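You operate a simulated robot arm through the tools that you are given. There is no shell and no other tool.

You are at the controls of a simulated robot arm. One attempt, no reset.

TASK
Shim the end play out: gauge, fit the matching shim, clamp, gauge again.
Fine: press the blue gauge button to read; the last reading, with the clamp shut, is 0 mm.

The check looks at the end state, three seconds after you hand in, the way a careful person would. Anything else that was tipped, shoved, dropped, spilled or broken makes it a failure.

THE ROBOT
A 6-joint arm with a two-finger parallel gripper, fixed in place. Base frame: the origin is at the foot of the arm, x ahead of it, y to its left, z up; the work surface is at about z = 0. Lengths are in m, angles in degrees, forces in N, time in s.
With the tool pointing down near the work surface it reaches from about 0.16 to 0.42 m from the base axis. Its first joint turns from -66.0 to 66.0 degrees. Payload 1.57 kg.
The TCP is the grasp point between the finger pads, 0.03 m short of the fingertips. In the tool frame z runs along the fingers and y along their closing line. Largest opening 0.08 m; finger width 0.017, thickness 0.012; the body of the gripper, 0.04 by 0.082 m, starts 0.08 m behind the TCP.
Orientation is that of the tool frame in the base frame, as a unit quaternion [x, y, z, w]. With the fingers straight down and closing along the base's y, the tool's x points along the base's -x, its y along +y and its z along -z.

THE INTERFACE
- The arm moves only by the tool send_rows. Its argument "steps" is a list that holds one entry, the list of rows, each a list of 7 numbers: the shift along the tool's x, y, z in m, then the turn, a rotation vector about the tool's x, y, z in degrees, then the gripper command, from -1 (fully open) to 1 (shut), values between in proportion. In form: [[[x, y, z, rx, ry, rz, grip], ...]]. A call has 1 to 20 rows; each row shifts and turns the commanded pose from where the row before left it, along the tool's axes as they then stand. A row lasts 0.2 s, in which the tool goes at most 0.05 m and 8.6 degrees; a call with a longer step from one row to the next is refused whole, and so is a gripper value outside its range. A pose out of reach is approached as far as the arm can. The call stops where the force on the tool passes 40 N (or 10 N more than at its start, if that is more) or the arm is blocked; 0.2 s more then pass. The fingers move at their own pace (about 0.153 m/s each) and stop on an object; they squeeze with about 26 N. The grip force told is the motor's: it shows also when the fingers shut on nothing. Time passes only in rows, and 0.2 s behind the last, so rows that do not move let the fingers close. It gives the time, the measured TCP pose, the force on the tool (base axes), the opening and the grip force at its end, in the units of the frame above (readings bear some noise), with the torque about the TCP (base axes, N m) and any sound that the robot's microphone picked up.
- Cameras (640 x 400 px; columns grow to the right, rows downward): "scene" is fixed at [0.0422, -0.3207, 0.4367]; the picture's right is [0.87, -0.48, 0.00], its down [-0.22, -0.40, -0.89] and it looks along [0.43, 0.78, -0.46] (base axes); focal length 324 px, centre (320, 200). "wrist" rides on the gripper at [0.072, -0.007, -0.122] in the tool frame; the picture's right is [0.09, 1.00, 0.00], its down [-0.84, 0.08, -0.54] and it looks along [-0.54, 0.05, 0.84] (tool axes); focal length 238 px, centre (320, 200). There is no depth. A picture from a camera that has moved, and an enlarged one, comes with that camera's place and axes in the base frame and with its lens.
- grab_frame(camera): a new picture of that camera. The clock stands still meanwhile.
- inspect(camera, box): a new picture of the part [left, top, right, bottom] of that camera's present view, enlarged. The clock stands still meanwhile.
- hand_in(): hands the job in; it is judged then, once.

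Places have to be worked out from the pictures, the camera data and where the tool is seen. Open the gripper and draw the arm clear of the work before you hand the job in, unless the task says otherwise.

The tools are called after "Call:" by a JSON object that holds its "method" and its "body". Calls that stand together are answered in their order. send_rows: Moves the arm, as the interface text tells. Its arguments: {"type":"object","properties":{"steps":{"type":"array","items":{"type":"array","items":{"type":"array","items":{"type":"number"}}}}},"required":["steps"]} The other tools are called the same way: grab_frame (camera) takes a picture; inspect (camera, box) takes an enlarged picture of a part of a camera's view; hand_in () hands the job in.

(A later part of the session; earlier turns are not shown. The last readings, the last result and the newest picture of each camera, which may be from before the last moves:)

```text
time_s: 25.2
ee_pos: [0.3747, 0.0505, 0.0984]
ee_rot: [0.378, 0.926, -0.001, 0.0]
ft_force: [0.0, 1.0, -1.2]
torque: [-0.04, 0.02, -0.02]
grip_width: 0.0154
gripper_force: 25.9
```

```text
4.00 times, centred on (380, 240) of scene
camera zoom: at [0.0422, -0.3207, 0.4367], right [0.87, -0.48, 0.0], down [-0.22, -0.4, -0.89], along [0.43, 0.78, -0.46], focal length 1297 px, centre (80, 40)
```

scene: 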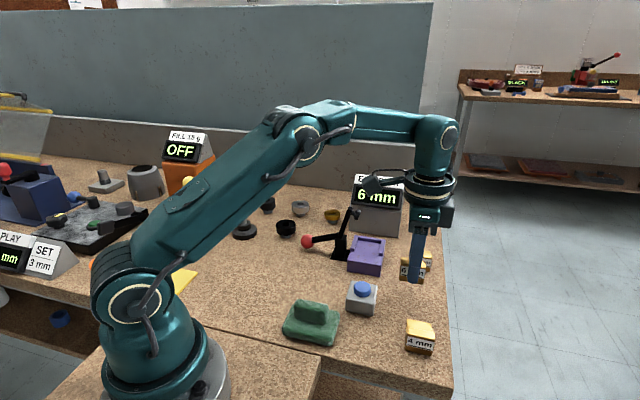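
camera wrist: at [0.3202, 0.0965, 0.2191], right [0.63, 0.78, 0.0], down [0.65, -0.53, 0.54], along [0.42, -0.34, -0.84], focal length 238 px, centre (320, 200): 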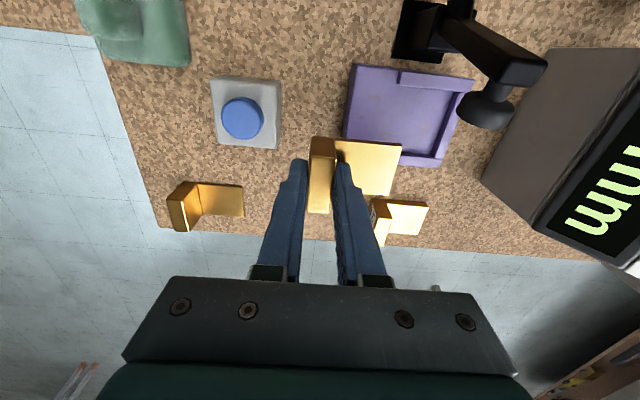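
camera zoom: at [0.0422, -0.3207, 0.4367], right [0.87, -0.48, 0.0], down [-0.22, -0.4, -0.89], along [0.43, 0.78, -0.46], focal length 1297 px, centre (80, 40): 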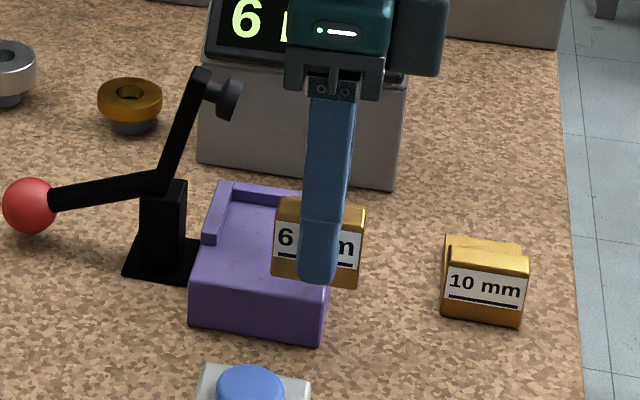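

The fixture is square to 45°: pocket centre line b = (y−x)/√2 ≈ -0.2005, back wall at a = (x+y)/√2 ≈ 0.398. The plate tip is now at a ≈ 0.3545. I'll move 38 mm forward and 27 mm sideways at this height, above the walls and under the raised clamp pad.

Call:
{"method": "send_rows", "body": {"steps": [[[0.0045, 0.0064, 0, 0, 0, 0, 1], [0.0045, 0.0065, 0, 0, 0, 0, 1], [0.0045, 0.0065, 0, 0, 0, 0, 1], [0.0045, 0.0065, 0, 0, 0, 0, 1], [0.0045, 0.0065, 0, 0, 0, 0, 1], [0.0045, 0.0064, 0, 0, 0, 0, 1], [0, 0, 0, 0, 0, 0, 1]]]}}

Call:
{"method": "grab_frame", "body": {"camera": "wrist"}}

Call:
{"method": "inspect", "body": {"camera": "wrist", "box": [240, 40, 480, 240]}}

Call:
{"method": "inspect", "body": {"camera": "scene", "box": [320, 190, 440, 290]}}

```text
time_s: 26.8
ee_pos: [0.3833, 0.0973, 0.0984]
ee_rot: [0.377, 0.926, 0.0, 0.001]
ft_force: [0.0, 0.5, -0.9]
torque: [-0.02, -0.01, 0.01]
grip_width: 0.0152
gripper_force: 26.3
```

```text
taken
camera wrist: at [0.3286, 0.1431, 0.2202], right [0.63, 0.78, 0.0], down [0.65, -0.53, 0.54], along [0.42, -0.34, -0.84], focal length 238 px, centre (320, 200)
```

wrist: 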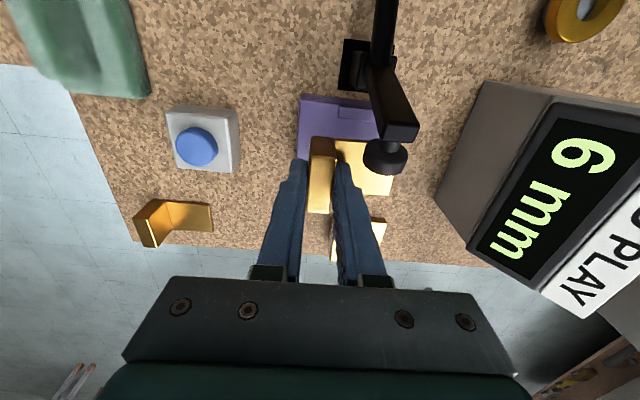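

```text
2.00 times, centred on (360, 140) of wrist
camera zoom: at [0.3286, 0.1431, 0.2202], right [0.63, 0.78, 0.0], down [0.65, -0.53, 0.54], along [0.42, -0.34, -0.84], focal length 477 px, centre (240, 320)
```

zoom: 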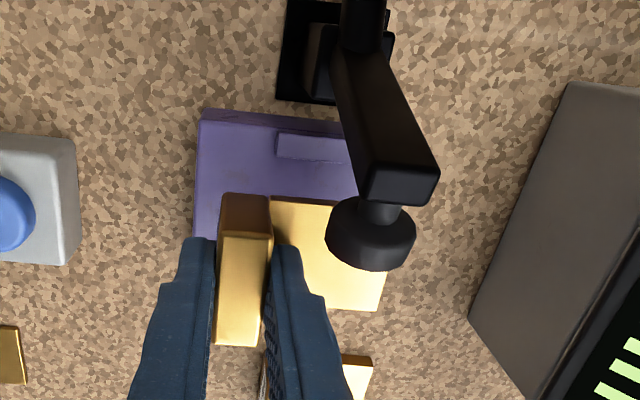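

```text
4.00 times, centred on (380, 240) of scene
camera zoom: at [0.0422, -0.3207, 0.4367], right [0.87, -0.48, 0.0], down [-0.22, -0.4, -0.89], along [0.43, 0.78, -0.46], focal length 1297 px, centre (80, 40)
```

zoom: 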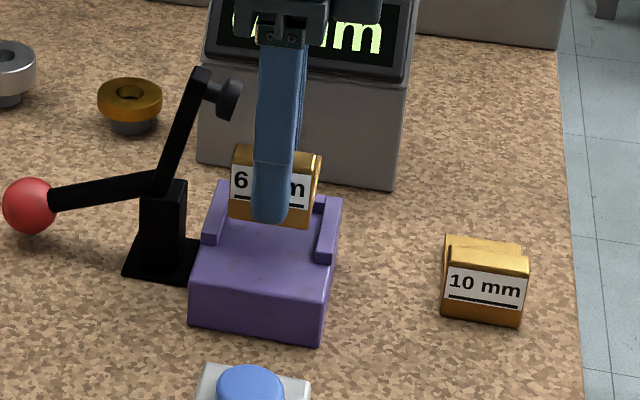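

The shim is laterally centred over the pocket. I'll back off 2 mm for back-wall clearance, lower to just above the walls, and look again.

Call:
{"method": "send_rows", "body": {"steps": [[[0, -0.002, 0, 0, 0, 0, 1], [0, 0, 0.006, 0, 0, 0, 1], [0, 0, 0.006, 0, 0, 0, 1], [0, 0, 0.005, 0, 0, 0, 1], [0, 0, 0.003, 0, 0, 0, 1], [0, 0, 0, 0, 0, 0, 1]]]}}

Call:
{"method": "inspect", "body": {"camera": "wrist", "box": [240, 40, 480, 240]}}

Call:
{"method": "inspect", "body": {"camera": "scene", "box": [335, 195, 405, 285]}}

```text
time_s: 28.2
ee_pos: [0.3808, 0.0951, 0.0789]
ee_rot: [0.377, 0.926, 0.0, -0.001]
ft_force: [0.9, 0.2, -0.5]
torque: [-0.03, 0.02, -0.03]
grip_width: 0.0154
gripper_force: 26.1
```

```text
2.00 times, centred on (360, 140) of wrist
camera zoom: at [0.3269, 0.1413, 0.2001], right [0.63, 0.78, 0.0], down [0.65, -0.53, 0.54], along [0.42, -0.34, -0.84], focal length 477 px, centre (240, 320)
```

zoom: 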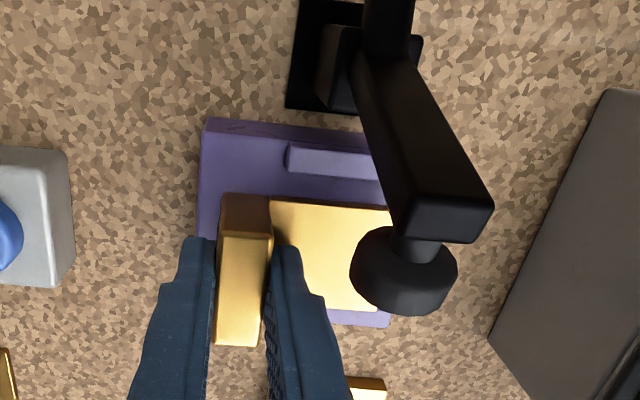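

```text
4.44 times, centred on (370, 240) of scene
camera zoom: at [0.0422, -0.3207, 0.4367], right [0.87, -0.48, 0.0], down [-0.22, -0.4, -0.89], along [0.43, 0.78, -0.46], focal length 1441 px, centre (98, 22)
```

zoom: 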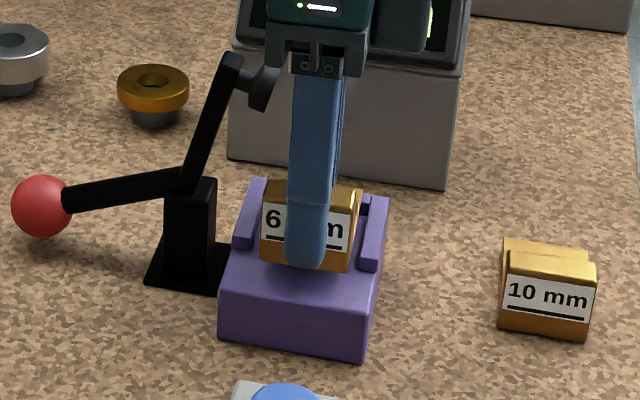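

The plate is just above the walls (bottom ≈ 0.041) and centred. I'll lower in 2 mm steps toward the floor.

Call:
{"method": "send_rows", "body": {"steps": [[[0, 0, 0.002, 0, 0, 0, 1], [0, 0, 0.002, 0, 0, 0, 1], [0, 0, 0.002, 0, 0, 0, 1], [0, 0, 0.002, 0, 0, 0, 1], [0, 0, 0.002, 0, 0, 0, 1], [0, 0, 0, 0, 0, 0, 1]]]}}

Call:
{"method": "inspect", "body": {"camera": "wrist", "box": [240, 40, 480, 240]}}

Call:
{"method": "inspect", "body": {"camera": "scene", "box": [335, 195, 405, 285]}}

```text
time_s: 29.6
ee_pos: [0.3833, 0.0959, 0.07]
ee_rot: [0.377, 0.926, 0.0, 0.0]
ft_force: [-0.5, -0.1, -0.9]
torque: [0.02, 0.01, 0.0]
grip_width: 0.0158
gripper_force: 26.2
```

```text
2.00 times, centred on (360, 140) of wrist
camera zoom: at [0.3275, 0.1414, 0.1906], right [0.63, 0.78, 0.0], down [0.65, -0.53, 0.54], along [0.42, -0.34, -0.84], focal length 477 px, centre (240, 320)
```

zoom: 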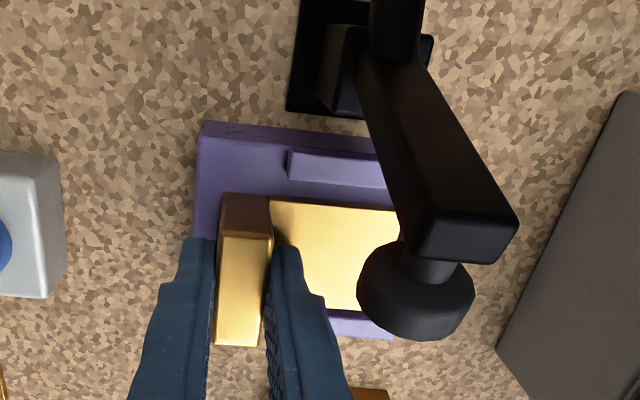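

```text
4.44 times, centred on (370, 240) of scene
camera zoom: at [0.0422, -0.3207, 0.4367], right [0.87, -0.48, 0.0], down [-0.22, -0.4, -0.89], along [0.43, 0.78, -0.46], focal length 1441 px, centre (98, 22)
```

zoom: 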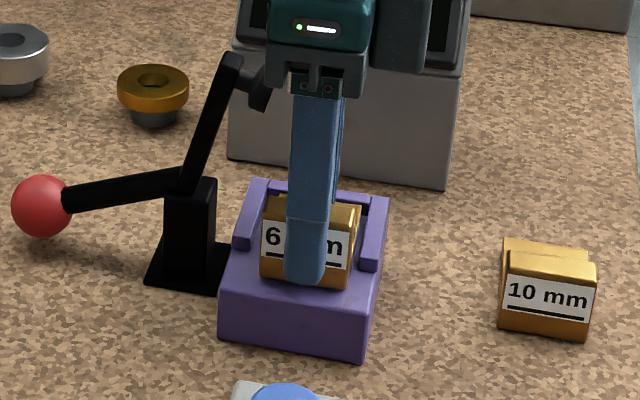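

No contact yet and the shim is between the walls. I'll go on in 1 mm steps until the floor is felt.

Call:
{"method": "send_rows", "body": {"steps": [[[0, 0, 0.001, 0, 0, 0, 1], [0, 0, 0.001, 0, 0, 0, 1], [0, 0, 0.001, 0, 0, 0, 1], [0, 0, 0, 0, 0, 0, 1]]]}}

```text
time_s: 30.6
ee_pos: [0.3822, 0.0947, 0.0671]
ee_rot: [0.376, 0.927, 0.001, 0.001]
ft_force: [-3.9, 3.0, 20.8]
torque: [0.0, 0.08, -0.05]
grip_width: 0.0154
gripper_force: 26.4
```

The floor is felt (≈ 21 N up). I'll ease back 0.8 mm to unload and look closely before releasing.

Call:
{"method": "send_rows", "body": {"steps": [[[0, 0, -0.0008, 0, 0, 0, 1], [0, 0, 0, 0, 0, 0, 1]]]}}

Call:
{"method": "inspect", "body": {"camera": "wrist", "box": [280, 80, 440, 220]}}

Call:
{"method": "inspect", "body": {"camera": "scene", "box": [345, 215, 400, 285]}}

```text
time_s: 31.2
ee_pos: [0.3836, 0.0952, 0.0675]
ee_rot: [0.377, 0.926, 0.0, 0.001]
ft_force: [3.5, 3.0, 11.5]
torque: [-0.01, -0.22, 0.01]
grip_width: 0.0154
gripper_force: 25.8
```

```text
2.86 times, centred on (360, 150) of wrist
camera zoom: at [0.3277, 0.1412, 0.1878], right [0.63, 0.78, 0.0], down [0.65, -0.53, 0.54], along [0.42, -0.34, -0.84], focal length 681 px, centre (206, 343)
```

zoom: 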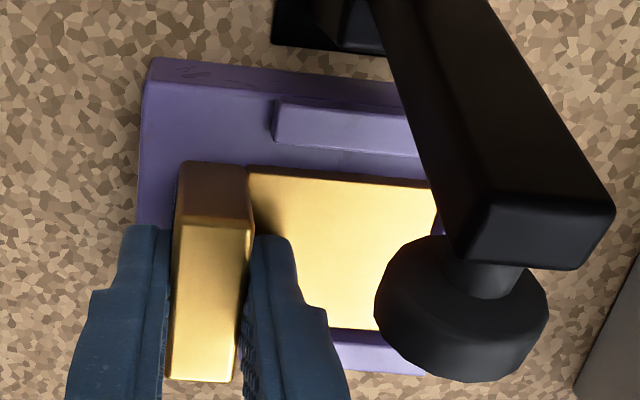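

```text
5.71 times, centred on (372, 250) of scene
camera zoom: at [0.0422, -0.3207, 0.4367], right [0.87, -0.48, 0.0], down [-0.22, -0.4, -0.89], along [0.43, 0.78, -0.46], focal length 1853 px, centre (20, -86)
```

zoom: 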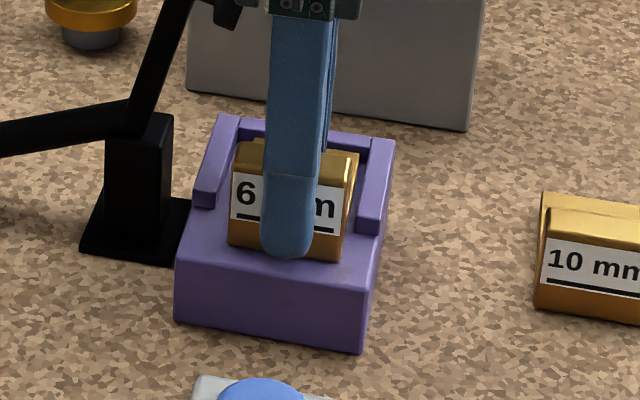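

The plate is centred in the pocket with about 6 mm left to the back wall. I'll lift 1 mm off the floor and advance gently toward the back wall, watching the force.

Call:
{"method": "send_rows", "body": {"steps": [[[0, 0, -0.001, 0, 0, 0, 1], [0, 0.001, 0, 0, 0, 0, 1], [0, 0.001, 0, 0, 0, 0, 1], [0, 0.001, 0, 0, 0, 0, 1], [0, 0, 0, 0, 0, 0, 1]]]}}

Call:
{"method": "inspect", "body": {"camera": "wrist", "box": [280, 80, 440, 220]}}

```text
time_s: 32.4
ee_pos: [0.3849, 0.0976, 0.0671]
ee_rot: [0.377, 0.926, -0.001, 0.0]
ft_force: [-8.1, -3.7, 1.0]
torque: [-0.15, 0.16, -0.04]
grip_width: 0.0152
gripper_force: 26.2
```

```text
2.86 times, centred on (360, 150) of wrist
camera zoom: at [0.3295, 0.1432, 0.1887], right [0.63, 0.78, 0.0], down [0.65, -0.53, 0.54], along [0.42, -0.34, -0.84], focal length 681 px, centre (206, 343)
```

zoom: 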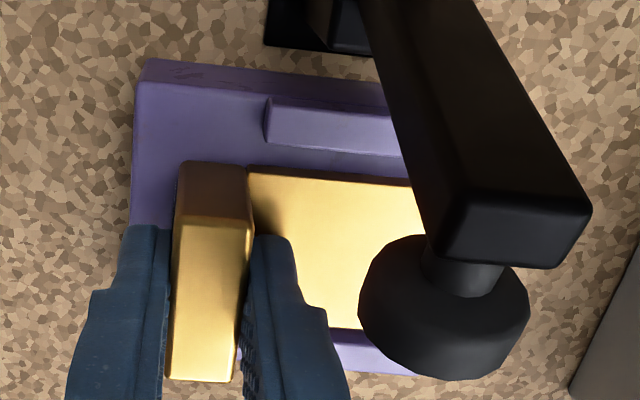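

There is about 8 N of resistance against the advance, so the tip has met the back wall. I'll ease back 0.5 mm, set it down, and open slightly to release.

Call:
{"method": "send_rows", "body": {"steps": [[[0, -0.0005, 0.0005, 0, 0, 0, 1], [0, 0, 0.0005, 0, 0, 0, 1], [0, 0, 0, 0, 0, 0, 1]]]}}

```text
time_s: 33.2
ee_pos: [0.3842, 0.0969, 0.0667]
ee_rot: [0.377, 0.926, -0.001, 0.001]
ft_force: [-8.0, -3.8, 15.5]
torque: [-0.15, 0.03, -0.04]
grip_width: 0.0153
gripper_force: 25.9
```

It is on the floor (15 N) and against the back. I'll unload slightly and then open the fingers just a few mm per side.

Call:
{"method": "send_rows", "body": {"steps": [[[0, -0.0004, -0.0005, 0, 0, 0, 1], [0, 0, 0, 0, 0, 0, 0.55], [0, 0, 0, 0, 0, 0, 0.4], [0, 0, 0, 0, 0, 0, 0.4]]]}}

Call:
{"method": "inspect", "body": {"camera": "wrist", "box": [280, 80, 440, 220]}}

Call:
{"method": "inspect", "body": {"camera": "scene", "box": [345, 215, 400, 285]}}

```text
time_s: 34.2
ee_pos: [0.3833, 0.0963, 0.0679]
ee_rot: [0.377, 0.926, 0.0, 0.0]
ft_force: [0.4, -0.1, -0.3]
torque: [-0.02, -0.01, 0.03]
grip_width: 0.0241
gripper_force: 0.1
```

```text
2.86 times, centred on (360, 150) of wrist
camera zoom: at [0.3287, 0.1427, 0.1878], right [0.63, 0.78, 0.0], down [0.65, -0.53, 0.54], along [0.42, -0.34, -0.84], focal length 681 px, centre (206, 343)
```

zoom: 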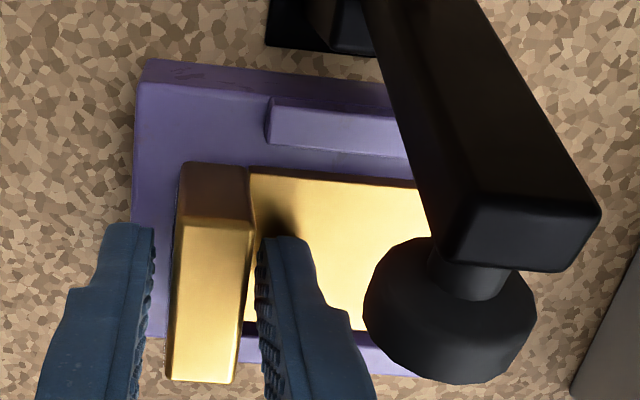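

```text
5.71 times, centred on (372, 250) of scene
camera zoom: at [0.0422, -0.3207, 0.4367], right [0.87, -0.48, 0.0], down [-0.22, -0.4, -0.89], along [0.43, 0.78, -0.46], focal length 1853 px, centre (20, -86)
```

zoom: 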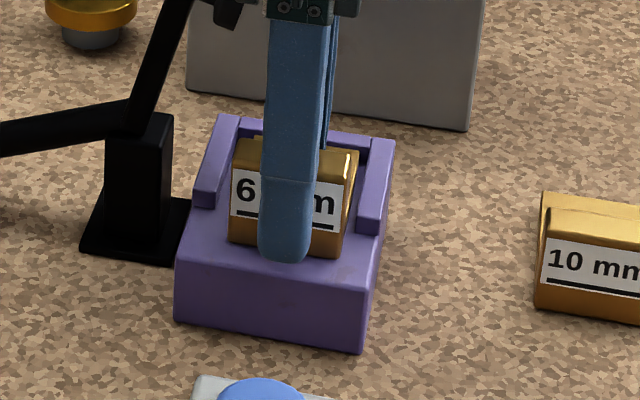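

The shim is released and standing in the pocket. I'll centre the fingers by 1.5 mm and rise straight up.

Call:
{"method": "send_rows", "body": {"steps": [[[0, 0.0014, 0, 0, 0, 0, 0.4], [0, 0, -0.005, 0, 0, 0, 0.4], [0, 0, -0.01, 0, 0, 0, 0.4], [0, 0, -0.02, 0, 0, 0, 0.4], [0, 0, -0.02, 0, 0, 0, 0.4], [0, 0, -0.02, 0, 0, 0, 0.4], [0, 0, -0.015, 0, 0, 0, 0.4], [0, 0, 0, 0, 0, 0, 0.4]]]}}

Call:
{"method": "grab_frame", "body": {"camera": "wrist"}}

Call:
{"method": "inspect", "body": {"camera": "scene", "box": [345, 215, 400, 285]}}

Call:
{"method": "inspect", "body": {"camera": "wrist", "box": [280, 60, 440, 220]}}

```text
time_s: 36.0
ee_pos: [0.3776, 0.0952, 0.1552]
ee_rot: [0.377, 0.926, -0.001, -0.001]
ft_force: [-0.2, -0.2, -0.6]
torque: [0.03, -0.02, 0.0]
grip_width: 0.0239
gripper_force: 0.1
out of reach, approached as far as the arm can: row 7
```

```text
taken
camera wrist: at [0.3227, 0.142, 0.2755], right [0.63, 0.78, 0.0], down [0.65, -0.53, 0.54], along [0.42, -0.34, -0.84], focal length 238 px, centre (320, 200)
```

wrist: 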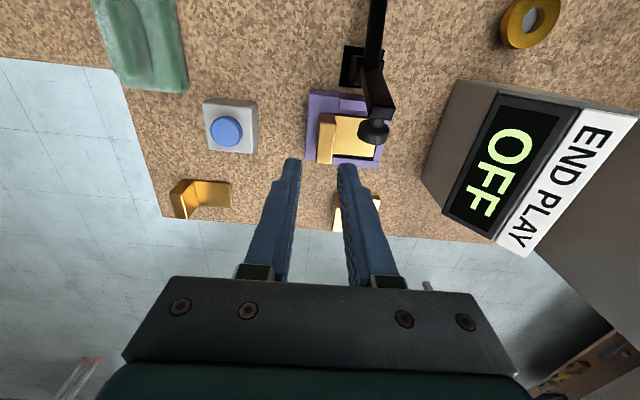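

```text
5.71 times, centred on (372, 250) of scene
camera zoom: at [0.0422, -0.3207, 0.4367], right [0.87, -0.48, 0.0], down [-0.22, -0.4, -0.89], along [0.43, 0.78, -0.46], focal length 1853 px, centre (20, -86)
```

zoom: 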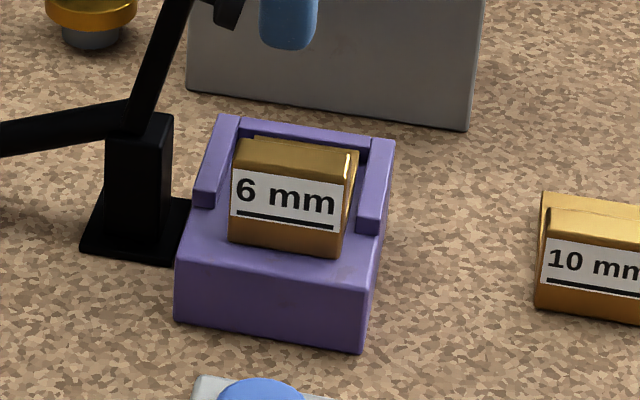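

```text
2.50 times, centred on (360, 140) of wrist
camera zoom: at [0.3227, 0.142, 0.2755], right [0.63, 0.78, 0.0], down [0.65, -0.53, 0.54], along [0.42, -0.34, -0.84], focal length 596 px, centre (220, 350)
```

zoom: 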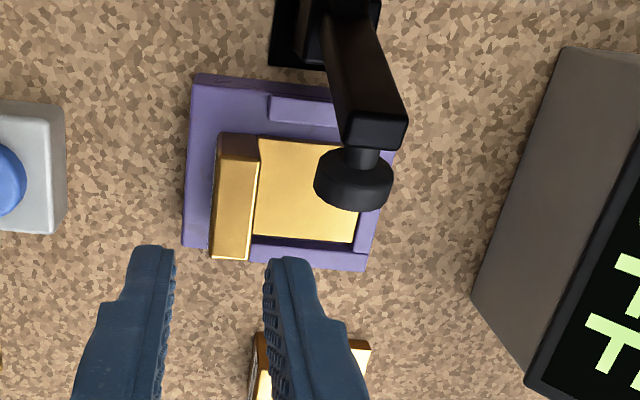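

The shim sits flat against the back wall, and the gauge display has gone OFF. Now the clamp: the red knob is near (a≈0.375, b≈-0.063, z≈0.02). I'll swing around the clamp's near side at height and look at the knob from closer.

Call:
{"method": "send_rows", "body": {"steps": [[[0, -0.0225, 0, 0, 0, 0, 0.4], [0, -0.0225, 0, 0, 0, 0, 0.0], [0.034, 0, 0, 0, 0, 0, -0.5], [0.034, 0, 0, 0, 0, 0, -0.5], [0.034, 0, 0, 0, 0, 0, -0.5], [0.034, 0, 0, 0, 0, 0, -0.5], [0, 0.02, 0.02, 0, 0, 0, -0.5], [0, 0, 0, 0, 0, 0, -0.5]]]}}

Call:
{"method": "grab_frame", "body": {"camera": "wrist"}}

Call:
{"method": "grab_frame", "body": {"camera": "scene"}}

```text
time_s: 37.8
ee_pos: [0.2623, 0.1722, 0.1343]
ee_rot: [0.378, 0.926, 0.0, 0.0]
ft_force: [-0.6, 1.3, 0.1]
torque: [-0.01, 0.01, 0.01]
grip_width: 0.0602
gripper_force: 0.0
out of reach, approached as far as the arm can: row 1
```

```text
taken
camera wrist: at [0.207, 0.2191, 0.2552], right [0.63, 0.78, 0.0], down [0.65, -0.53, 0.54], along [0.42, -0.34, -0.84], focal length 238 px, centre (320, 200)
```

wrist: 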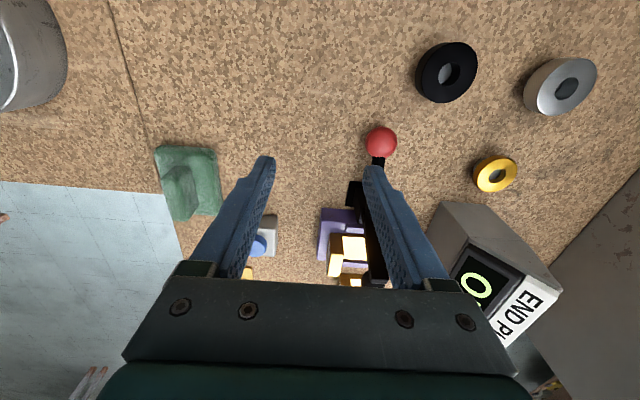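

```text
taken
```

scene: 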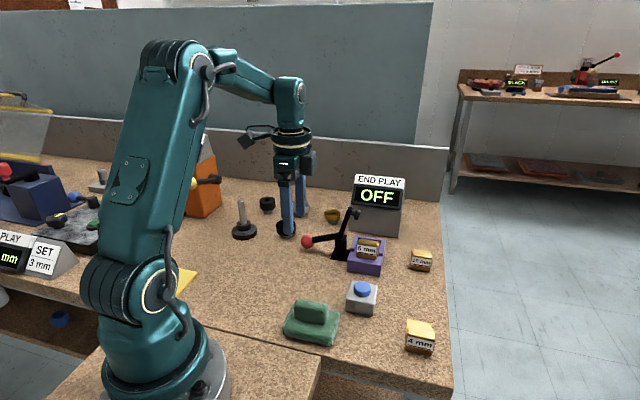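

Knob centre refined to ≈ (0.3085, 0.2163, 0.022). I'll move over it with the tips still well above.

Call:
{"method": "send_rows", "body": {"steps": [[[-0.001, 0.032, 0.012, 0, 0, 0, -0.5], [-0.001, 0.032, 0.012, 0, 0, 0, -0.5], [0, 0, 0.015, 0, 0, 0, -0.5], [0, 0, 0, 0, 0, 0, -0.5]]]}}

Call:
{"method": "grab_frame", "body": {"camera": "wrist"}}

Call:
{"method": "inspect", "body": {"camera": "wrist", "box": [240, 60, 400, 220]}}

Call:
{"method": "inspect", "body": {"camera": "scene", "box": [270, 170, 390, 290]}}

```text
time_s: 38.8
ee_pos: [0.3095, 0.2159, 0.094]
ee_rot: [0.377, 0.926, 0.001, 0.001]
ft_force: [0.1, 0.3, 0.5]
torque: [-0.02, -0.03, 0.03]
grip_width: 0.06
gripper_force: 0.0
```

```text
taken
camera wrist: at [0.2545, 0.2626, 0.2158], right [0.63, 0.78, 0.0], down [0.65, -0.53, 0.54], along [0.42, -0.34, -0.84], focal length 238 px, centre (320, 200)
```

wrist: 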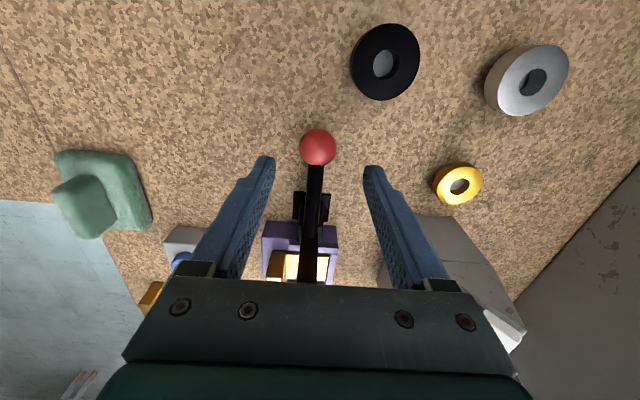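

```text
2.50 times, centred on (320, 140) of wrist
camera zoom: at [0.2545, 0.2626, 0.2158], right [0.63, 0.78, 0.0], down [0.65, -0.53, 0.54], along [0.42, -0.34, -0.84], focal length 596 px, centre (320, 350)
```

zoom: 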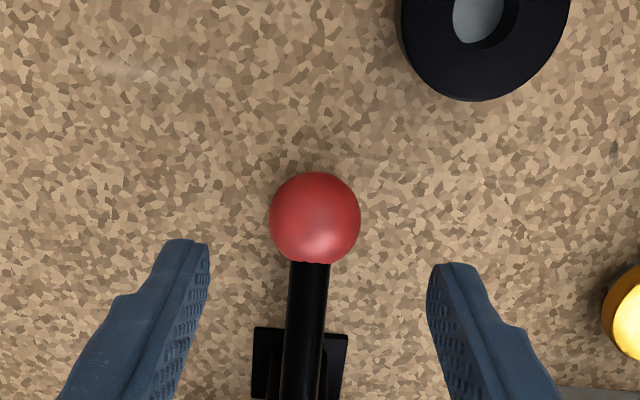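

```text
3.33 times, centred on (330, 230) of scene
camera zoom: at [0.0422, -0.3207, 0.4367], right [0.87, -0.48, 0.0], down [-0.22, -0.4, -0.89], along [0.43, 0.78, -0.46], focal length 1081 px, centre (287, 100)
```

zoom: 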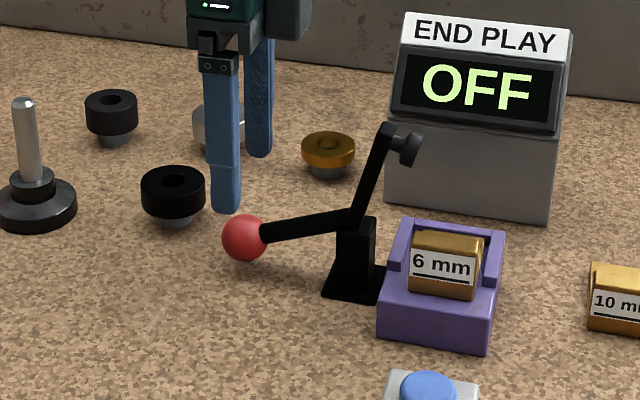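

The ball is centred between the open fingers, at ≈ (0.309, 0.217, 0.022), and nothing else is near. I'll descend so the tips stop about 6 mm above the table.

Call:
{"method": "send_rows", "body": {"steps": [[[0, 0, 0.02, 0, 0, 0, -0.5], [0, 0, 0.02, 0, 0, 0, -0.5], [0, 0, 0.012, 0, 0, 0, -0.5], [0, 0, 0.006, 0, 0, 0, -0.5], [0, 0, 0, 0, 0, 0, -0.5]]]}}

Call:
{"method": "grab_frame", "body": {"camera": "wrist"}}

Call:
{"method": "inspect", "body": {"camera": "scene", "box": [270, 170, 390, 290]}}

```text
time_s: 40.0
ee_pos: [0.3108, 0.2163, 0.0376]
ee_rot: [0.378, 0.926, -0.001, 0.0]
ft_force: [0.2, 0.7, -0.3]
torque: [0.03, 0.0, 0.0]
grip_width: 0.0602
gripper_force: 0.0
```

```text
taken
camera wrist: at [0.2552, 0.262, 0.1576], right [0.63, 0.78, 0.0], down [0.65, -0.53, 0.54], along [0.42, -0.34, -0.84], focal length 238 px, centre (320, 200)
```

wrist: 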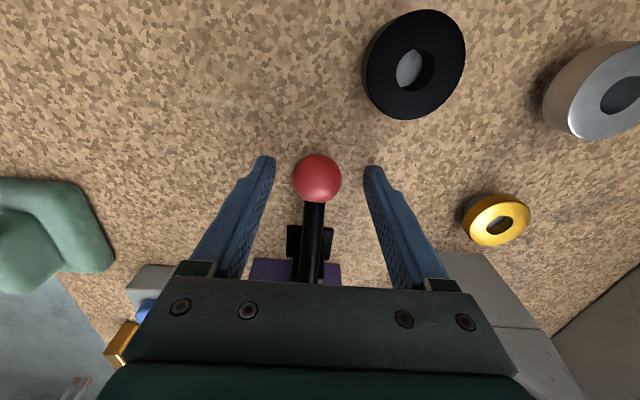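

```text
3.33 times, centred on (330, 230) of scene
camera zoom: at [0.0422, -0.3207, 0.4367], right [0.87, -0.48, 0.0], down [-0.22, -0.4, -0.89], along [0.43, 0.78, -0.46], focal length 1081 px, centre (287, 100)
```

zoom: 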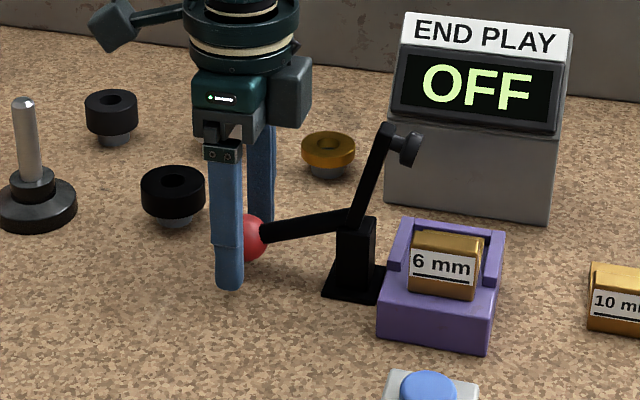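

The ball is 1–2 mm off the finger centre; I'll correct that and close on it.

Call:
{"method": "send_rows", "body": {"steps": [[[0.0015, -0.0015, 0.002, 0, 0, 0, -0.5], [0, 0, 0, 0, 0, 0, 0.0], [0, 0, 0, 0, 0, 0, 0.5], [0, 0, 0, 0, 0, 0, 1], [0, 0, 0, 0, 0, 0, 1], [0, 0, 0, 0, 0, 0, 1]]]}}

Call:
{"method": "grab_frame", "body": {"camera": "wrist"}}

```text
time_s: 41.4
ee_pos: [0.3076, 0.2161, 0.0341]
ee_rot: [0.378, 0.926, -0.001, -0.001]
ft_force: [-5.3, -4.1, 2.2]
torque: [-0.16, -0.04, 0.01]
grip_width: 0.0311
gripper_force: 41.0
```

```text
taken
camera wrist: at [0.2527, 0.2621, 0.1552], right [0.63, 0.78, 0.0], down [0.65, -0.53, 0.54], along [0.42, -0.34, -0.84], focal length 238 px, centre (320, 200)
```

wrist: 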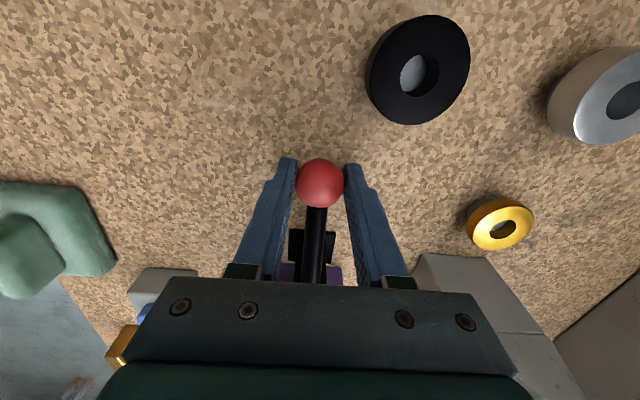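

The ball is gripped (31 mm). With the pivot at b ≈ -0.1365, z ≈ 0.052 and a radius of ≈ 77 mm, I'll lift along that arc, first about 15°, and read the forces.

Call:
{"method": "send_rows", "body": {"steps": [[[0, -0.0003, 0, 0, 0, 0, 1], [0.0023, 0, -0.0062, 0, 0, 0, 1], [0.0018, 0, -0.0065, 0, 0, 0, 1], [0.0012, 0, -0.0066, 0, 0, 0, 1], [0, 0, 0, 0, 0, 0, 1]]]}}

Call:
{"method": "inspect", "body": {"camera": "scene", "box": [270, 170, 390, 290]}}

Call:
{"method": "grab_frame", "body": {"camera": "wrist"}}

```text
time_s: 42.6
ee_pos: [0.3029, 0.2204, 0.0548]
ee_rot: [0.378, 0.926, 0.0, 0.001]
ft_force: [1.9, 2.5, -14.6]
torque: [0.74, 0.66, -0.06]
grip_width: 0.0312
gripper_force: 40.2
```

```text
3.33 times, centred on (330, 230) of scene
camera zoom: at [0.0423, -0.3207, 0.4367], right [0.87, -0.48, 0.0], down [-0.22, -0.4, -0.89], along [0.43, 0.78, -0.46], focal length 1081 px, centre (287, 100)
```

zoom: 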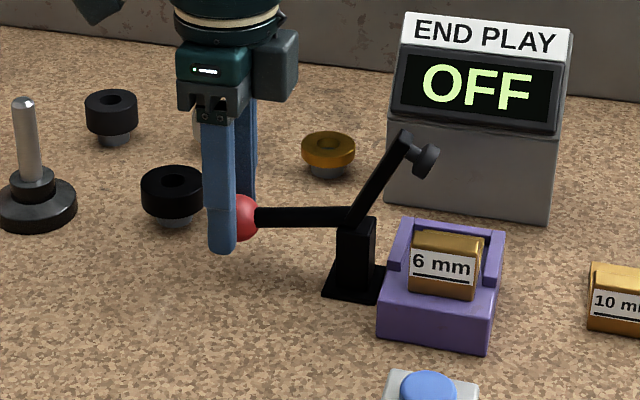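

```text
taken
camera wrist: at [0.248, 0.2666, 0.1754], right [0.63, 0.78, 0.0], down [0.65, -0.53, 0.54], along [0.42, -0.34, -0.84], focal length 238 px, centre (320, 200)
```

wrist: 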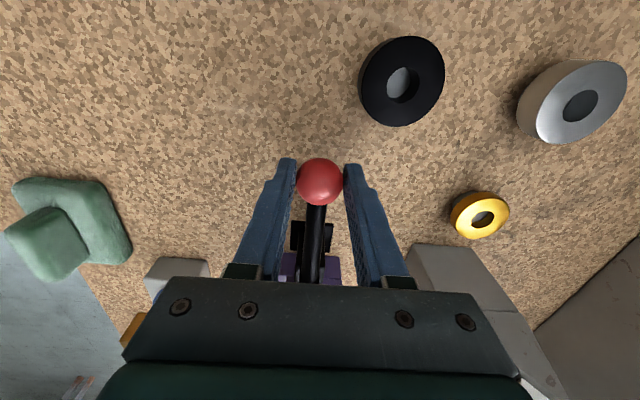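

The lever is following (15 N resistance, ball still centred in the grip). I'll continue the arc another 20°.

Call:
{"method": "send_rows", "body": {"steps": [[[0.0007, 0, -0.0067, 0, 0, 0, 1], [0.0001, 0, -0.0067, 0, 0, 0, 1], [-0.0006, 0, -0.0067, 0, 0, 0, 1], [-0.0011, 0, -0.0066, 0, 0, 0, 1], [0, 0, 0, 0, 0, 0, 1]]]}}

Call:
{"method": "inspect", "body": {"camera": "scene", "box": [270, 170, 390, 290]}}

Call:
{"method": "inspect", "body": {"camera": "wrist", "box": [240, 100, 400, 300]}}

```text
time_s: 43.8
ee_pos: [0.3028, 0.2196, 0.0812]
ee_rot: [0.377, 0.926, 0.002, -0.002]
ft_force: [-6.9, 14.7, -10.8]
torque: [0.83, 0.71, 0.13]
grip_width: 0.0312
gripper_force: 40.1
```

```text
3.33 times, centred on (330, 230) of scene
camera zoom: at [0.0423, -0.3207, 0.4367], right [0.87, -0.48, 0.0], down [-0.22, -0.4, -0.89], along [0.43, 0.78, -0.46], focal length 1081 px, centre (287, 100)
```

zoom: 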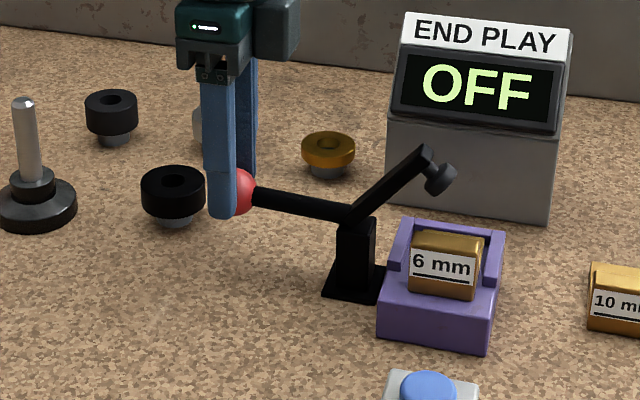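

```text
2.00 times, centred on (320, 200) of wrist
camera zoom: at [0.2486, 0.2657, 0.2029], right [0.63, 0.78, 0.0], down [0.65, -0.53, 0.54], along [0.42, -0.34, -0.84], focal length 477 px, centre (320, 200)
```

zoom: 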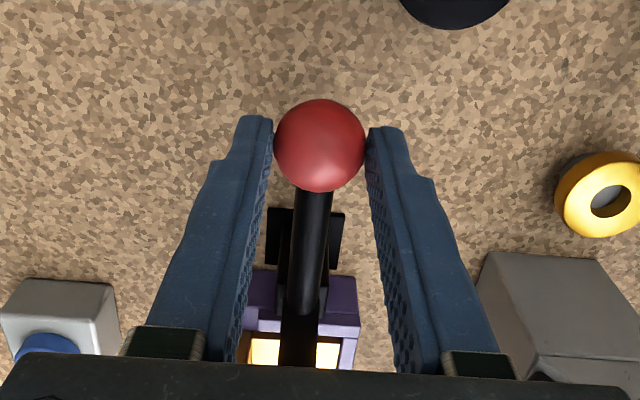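

The tool is being pushed outward (≈ 15 N along b), so the pivot sits slightly higher than I assumed (z ≈ 0.058). I'll correct the arc by 1.7 mm outward and continue another 20°.

Call:
{"method": "send_rows", "body": {"steps": [[[0.0017, 0, 0, 0, 0, 0, 1], [-0.0011, 0, -0.0062, 0, 0, 0, 1], [-0.0017, 0, -0.0066, 0, 0, 0, 1], [0, 0, 0, 0, 0, 0, 1]]]}}

Call:
{"method": "inspect", "body": {"camera": "wrist", "box": [240, 100, 400, 300]}}

Call:
{"method": "inspect", "body": {"camera": "scene", "box": [270, 170, 390, 290]}}

```text
time_s: 44.8
ee_pos: [0.3061, 0.2185, 0.0932]
ee_rot: [0.378, 0.926, 0.001, 0.001]
ft_force: [2.5, 13.5, -12.6]
torque: [1.04, 0.65, 0.0]
grip_width: 0.0312
gripper_force: 40.3
```

```text
2.00 times, centred on (320, 200) of wrist
camera zoom: at [0.2496, 0.2646, 0.2147], right [0.63, 0.78, 0.0], down [0.65, -0.53, 0.54], along [0.42, -0.34, -0.84], focal length 477 px, centre (320, 200)
```

zoom: 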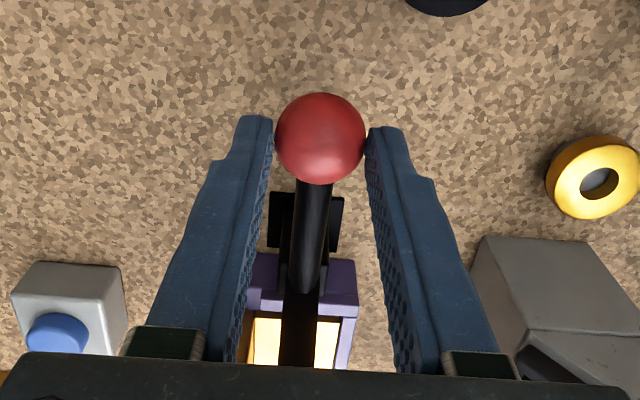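

```text
3.33 times, centred on (330, 230) of scene
camera zoom: at [0.0423, -0.3207, 0.4367], right [0.87, -0.48, 0.0], down [-0.22, -0.4, -0.89], along [0.43, 0.78, -0.46], focal length 1081 px, centre (287, 100)
```

zoom: 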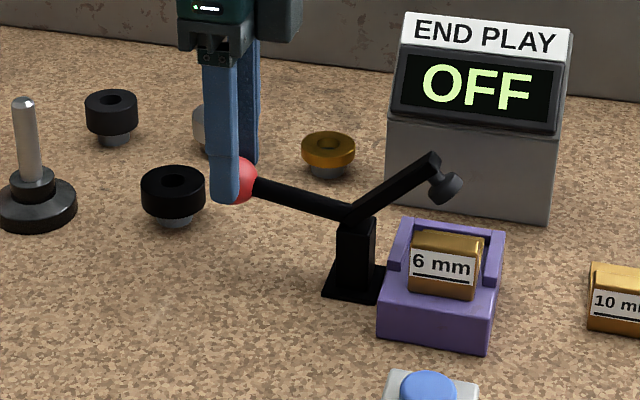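

The ball has been slipping down toward the fingertips, because the lever resists with ≈ 13 N. I'll open slightly, see whether the lever stays put, and re-grip with the ball deeper between the pads.

Call:
{"method": "send_rows", "body": {"steps": [[[0, 0, 0.001, 0, 0, 0, 0.4], [0, 0, 0, 0, 0, 0, 0.0], [0, 0, 0, 0, 0, 0, -0.25], [0, 0, 0, 0, 0, 0, -0.25]]]}}

Call:
{"method": "grab_frame", "body": {"camera": "wrist"}}

Call:
{"method": "inspect", "body": {"camera": "scene", "box": [270, 170, 390, 290]}}

```text
time_s: 45.8
ee_pos: [0.3042, 0.2186, 0.0935]
ee_rot: [0.377, 0.926, 0.0, 0.0]
ft_force: [-0.1, 0.0, 0.0]
torque: [-0.01, 0.02, -0.03]
grip_width: 0.0502
gripper_force: 0.0
```

```text
taken
camera wrist: at [0.2496, 0.2646, 0.2137], right [0.63, 0.78, 0.0], down [0.65, -0.53, 0.54], along [0.42, -0.34, -0.84], focal length 238 px, centre (320, 200)
```

wrist: 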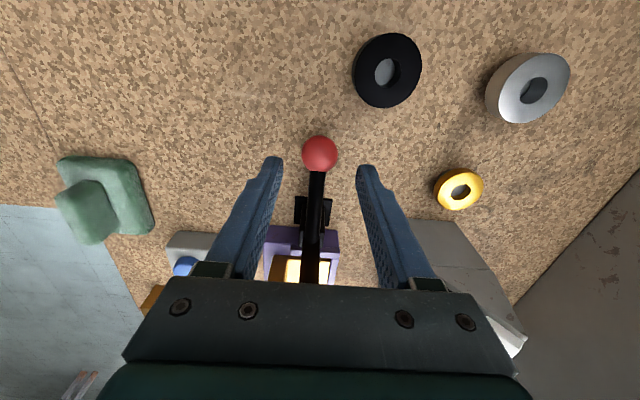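

```text
3.33 times, centred on (330, 230) of scene
camera zoom: at [0.0422, -0.3207, 0.4367], right [0.87, -0.48, 0.0], down [-0.22, -0.4, -0.89], along [0.43, 0.78, -0.46], focal length 1081 px, centre (287, 100)
```

zoom: 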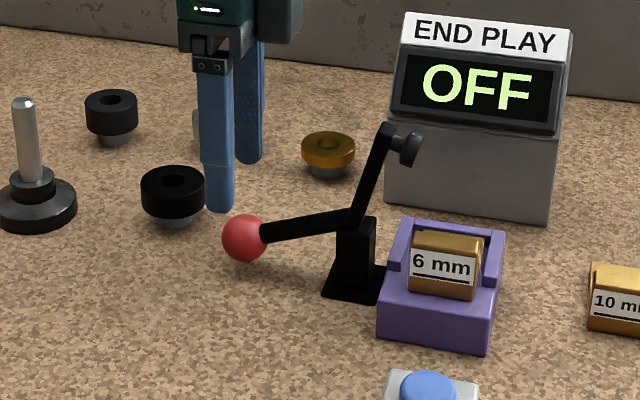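

The lever springs back open when released, so it is a sprung toggle and I should not rely on friction at the ball. I'll close the fingers and push the upright clamp arm over from its outer side, following its arc. First I'll rise and tilt the tool about 20° for reach.

Call:
{"method": "send_rows", "body": {"steps": [[[0, 0, -0.015, 0, 0, 0, -0.25], [0, 0, -0.03, 0, 0, 0, 0.3], [0, 0, 0, 0, 0, 0, 1], [0, 0, 0, -6.7, 0, 0, 1], [0, 0, 0, -6.7, 0, 0, 1], [0, 0, 0, -6.6, 0, 0, 1], [0, 0, 0, 0, 0, 0, 1]]]}}

Call:
{"method": "grab_frame", "body": {"camera": "wrist"}}

Call:
{"method": "grab_frame", "body": {"camera": "scene"}}

```text
time_s: 47.4
ee_pos: [0.3047, 0.2193, 0.1366]
ee_rot: [0.373, 0.912, 0.161, 0.066]
ft_force: [0.6, -0.2, -0.6]
torque: [0.02, -0.01, -0.01]
grip_width: 0.0
gripper_force: 21.3
```

```text
taken
camera wrist: at [0.2208, 0.2357, 0.2495], right [0.59, 0.73, 0.34], down [0.52, -0.67, 0.54], along [0.62, -0.14, -0.77], focal length 238 px, centre (320, 200)
```

wrist: 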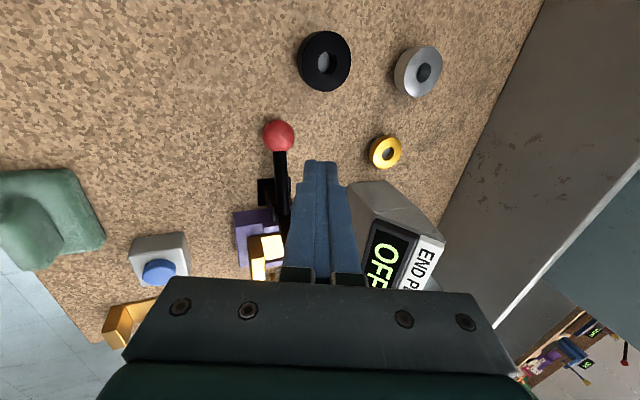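

```text
taken
```

scene: 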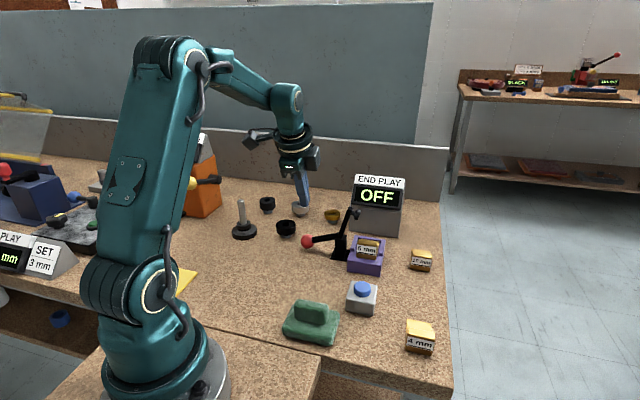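

The tilt is as intended. I'll bring the closed fingertips beside the clamp arm's outer face, about 10 mm short of it.

Call:
{"method": "send_rows", "body": {"steps": [[[-0.0171, -0.0026, 0.0004, 0, 0, 0, 1], [-0.0171, -0.0026, 0.0004, 0, 0, 0, 1], [-0.0171, -0.0026, 0.0004, 0, 0, 0, 1], [-0.017, -0.0026, 0.0004, 0, 0, 0, 1], [0, 0, 0, 0, 0, 0, 1]]]}}

Call:
{"method": "inspect", "body": {"camera": "wrist", "box": [220, 60, 420, 260]}}

Call:
{"method": "inspect", "body": {"camera": "scene", "box": [290, 150, 410, 290]}}

```text
time_s: 48.6
ee_pos: [0.3467, 0.164, 0.1315]
ee_rot: [0.372, 0.912, 0.161, 0.066]
ft_force: [-0.5, -0.5, -0.2]
torque: [-0.01, -0.01, -0.02]
grip_width: 0.0004
gripper_force: 21.5
```

```text
2.00 times, centred on (320, 160) of wrist
camera zoom: at [0.2627, 0.1808, 0.2431], right [0.59, 0.73, 0.34], down [0.52, -0.67, 0.54], along [0.62, -0.14, -0.77], focal length 477 px, centre (320, 280)
```

zoom: 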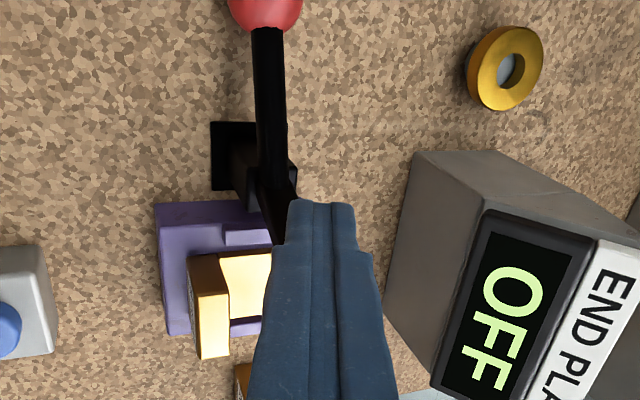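

```text
2.86 times, centred on (350, 220) of scene
camera zoom: at [0.0422, -0.3207, 0.4367], right [0.87, -0.48, 0.0], down [-0.22, -0.4, -0.89], along [0.43, 0.78, -0.46], focal length 926 px, centre (234, 143)
```

zoom: 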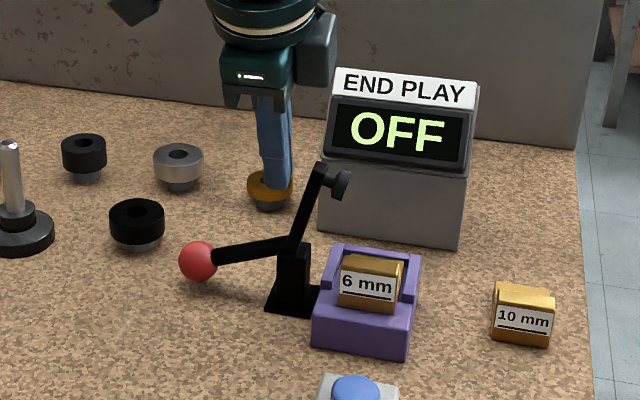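

The tips are aligned with the lever plane (a ≈ 0.371) just outside the arm. I'll start pushing along the arc, about 20° first.

Call:
{"method": "send_rows", "body": {"steps": [[[-0.005, 0, 0, 0, 0, 0, 1], [-0.0045, 0, 0, 0, 0, 0, 1], [-0.0046, -0.0002, 0.0006, 0, 0, 0, 1], [-0.0046, -0.0003, 0.0009, 0, 0, 0, 1], [-0.0045, -0.0005, 0.0014, 0, 0, 0, 1], [-0.0044, -0.0006, 0.0016, 0, 0, 0, 1]]]}}

Call:
{"method": "inspect", "body": {"camera": "scene", "box": [290, 150, 410, 290]}}

Call:
{"method": "inspect", "body": {"camera": "wrist", "box": [220, 60, 420, 260]}}

```text
time_s: 50.0
ee_pos: [0.3671, 0.1446, 0.1273]
ee_rot: [0.373, 0.912, 0.161, 0.066]
ft_force: [-5.9, 1.9, -0.2]
torque: [0.06, 0.16, -0.03]
grip_width: 0.0
gripper_force: 21.3
```

```text
2.86 times, centred on (350, 220) of scene
camera zoom: at [0.0422, -0.3207, 0.4367], right [0.87, -0.48, 0.0], down [-0.22, -0.4, -0.89], along [0.43, 0.78, -0.46], focal length 926 px, centre (234, 143)
```

zoom: 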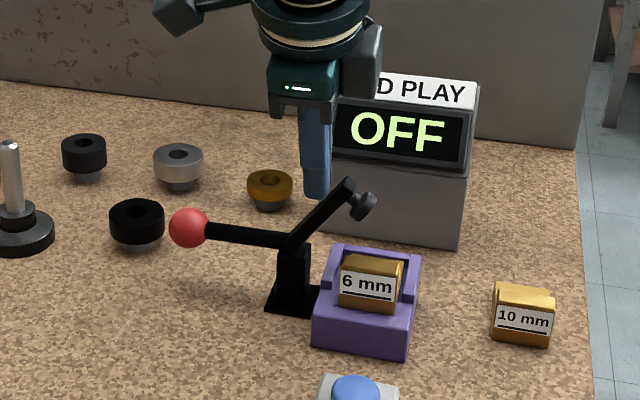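

```text
2.00 times, centred on (320, 160) of wrist
camera zoom: at [0.2836, 0.1617, 0.2387], right [0.59, 0.73, 0.34], down [0.52, -0.67, 0.54], along [0.62, -0.14, -0.77], focal length 477 px, centre (320, 280)
```

zoom: 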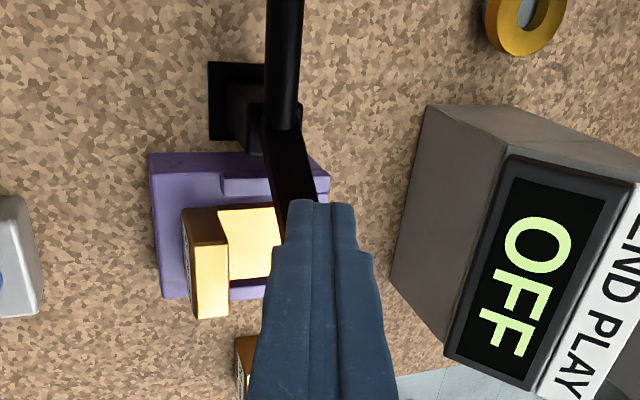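

The arm is tipping over as planned (arm angle ≈ 128°, only ≈ 6 N). I'll continue to about 160°, bending the path downward.

Call:
{"method": "send_rows", "body": {"steps": [[[-0.0041, -0.0008, 0.0022, 0, 0, 0, 1], [-0.0041, -0.0008, 0.0022, 0, 0, 0, 1], [-0.0037, -0.001, 0.0027, 0, 0, 0, 1], [-0.0036, -0.001, 0.0028, 0, 0, 0, 1], [-0.0031, -0.0012, 0.0033, 0, 0, 0, 1], [-0.003, -0.0013, 0.0035, 0, 0, 0, 1]]]}}

Call:
{"method": "inspect", "body": {"camera": "scene", "box": [290, 150, 410, 290]}}

Call:
{"method": "inspect", "body": {"camera": "wrist", "box": [220, 60, 420, 260]}}

```text
time_s: 51.4
ee_pos: [0.3833, 0.128, 0.1105]
ee_rot: [0.373, 0.911, 0.161, 0.066]
ft_force: [0.4, 0.6, 1.1]
torque: [0.01, -0.02, 0.0]
grip_width: 0.0001
gripper_force: 21.3
```

```text
2.86 times, centred on (350, 220) of scene
camera zoom: at [0.0422, -0.3207, 0.4367], right [0.87, -0.48, 0.0], down [-0.22, -0.4, -0.89], along [0.43, 0.78, -0.46], focal length 926 px, centre (234, 143)
```

zoom: 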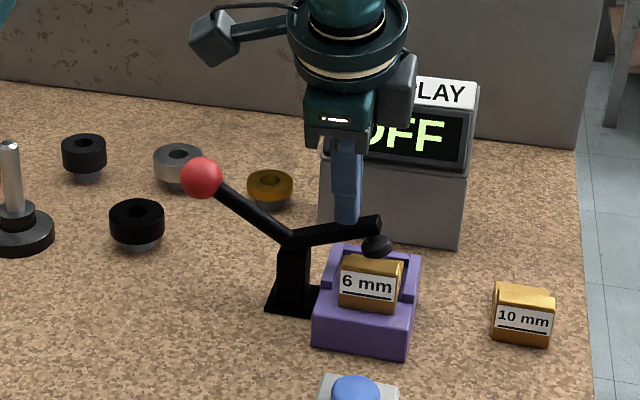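

```text
2.00 times, centred on (320, 160) of wrist
camera zoom: at [0.2991, 0.1456, 0.2218], right [0.59, 0.73, 0.34], down [0.52, -0.67, 0.54], along [0.62, -0.14, -0.77], focal length 477 px, centre (320, 280)
```

zoom: 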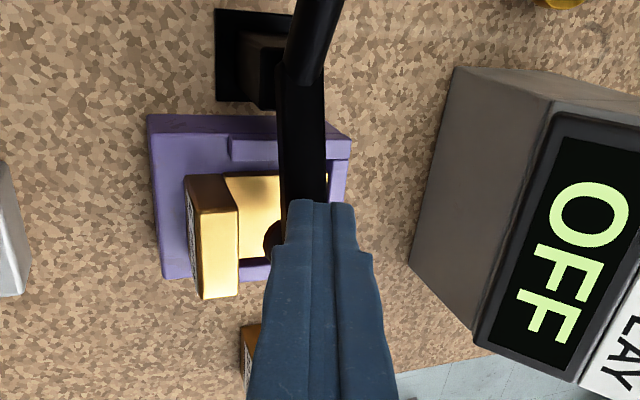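

The arm is nearly horizontal with almost no force, and the pad is just above the plate, clear of the tab. I'll press further down in small steps until the pad seats.

Call:
{"method": "send_rows", "body": {"steps": [[[-0.001, -0.0009, 0.0025, 0, 0, 0, 1], [-0.001, -0.0009, 0.0025, 0, 0, 0, 1], [-0.0011, -0.0007, 0.002, 0, 0, 0, 1], [-0.0011, -0.0007, 0.002, 0, 0, 0, 1], [0, 0, 0, 0, 0, 0, 1]]]}}

Call:
{"method": "inspect", "body": {"camera": "scene", "box": [290, 150, 410, 290]}}

```text
time_s: 52.6
ee_pos: [0.3858, 0.1265, 0.1011]
ee_rot: [0.371, 0.912, 0.16, 0.066]
ft_force: [0.0, 0.6, 0.0]
torque: [0.04, 0.02, 0.0]
grip_width: 0.0
gripper_force: 20.9
```

```text
2.86 times, centred on (350, 220) of scene
camera zoom: at [0.0422, -0.3207, 0.4367], right [0.87, -0.48, 0.0], down [-0.22, -0.4, -0.89], along [0.43, 0.78, -0.46], focal length 926 px, centre (234, 143)
```

zoom: 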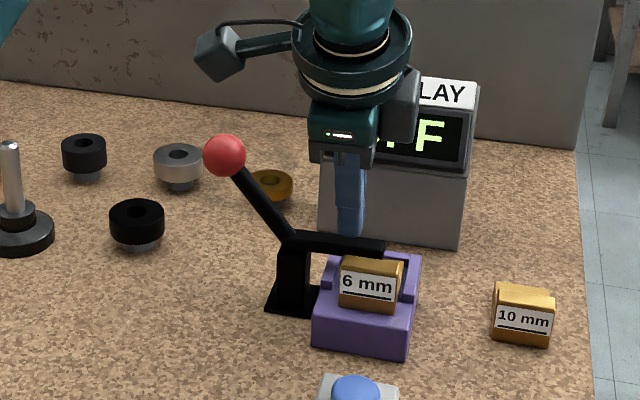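

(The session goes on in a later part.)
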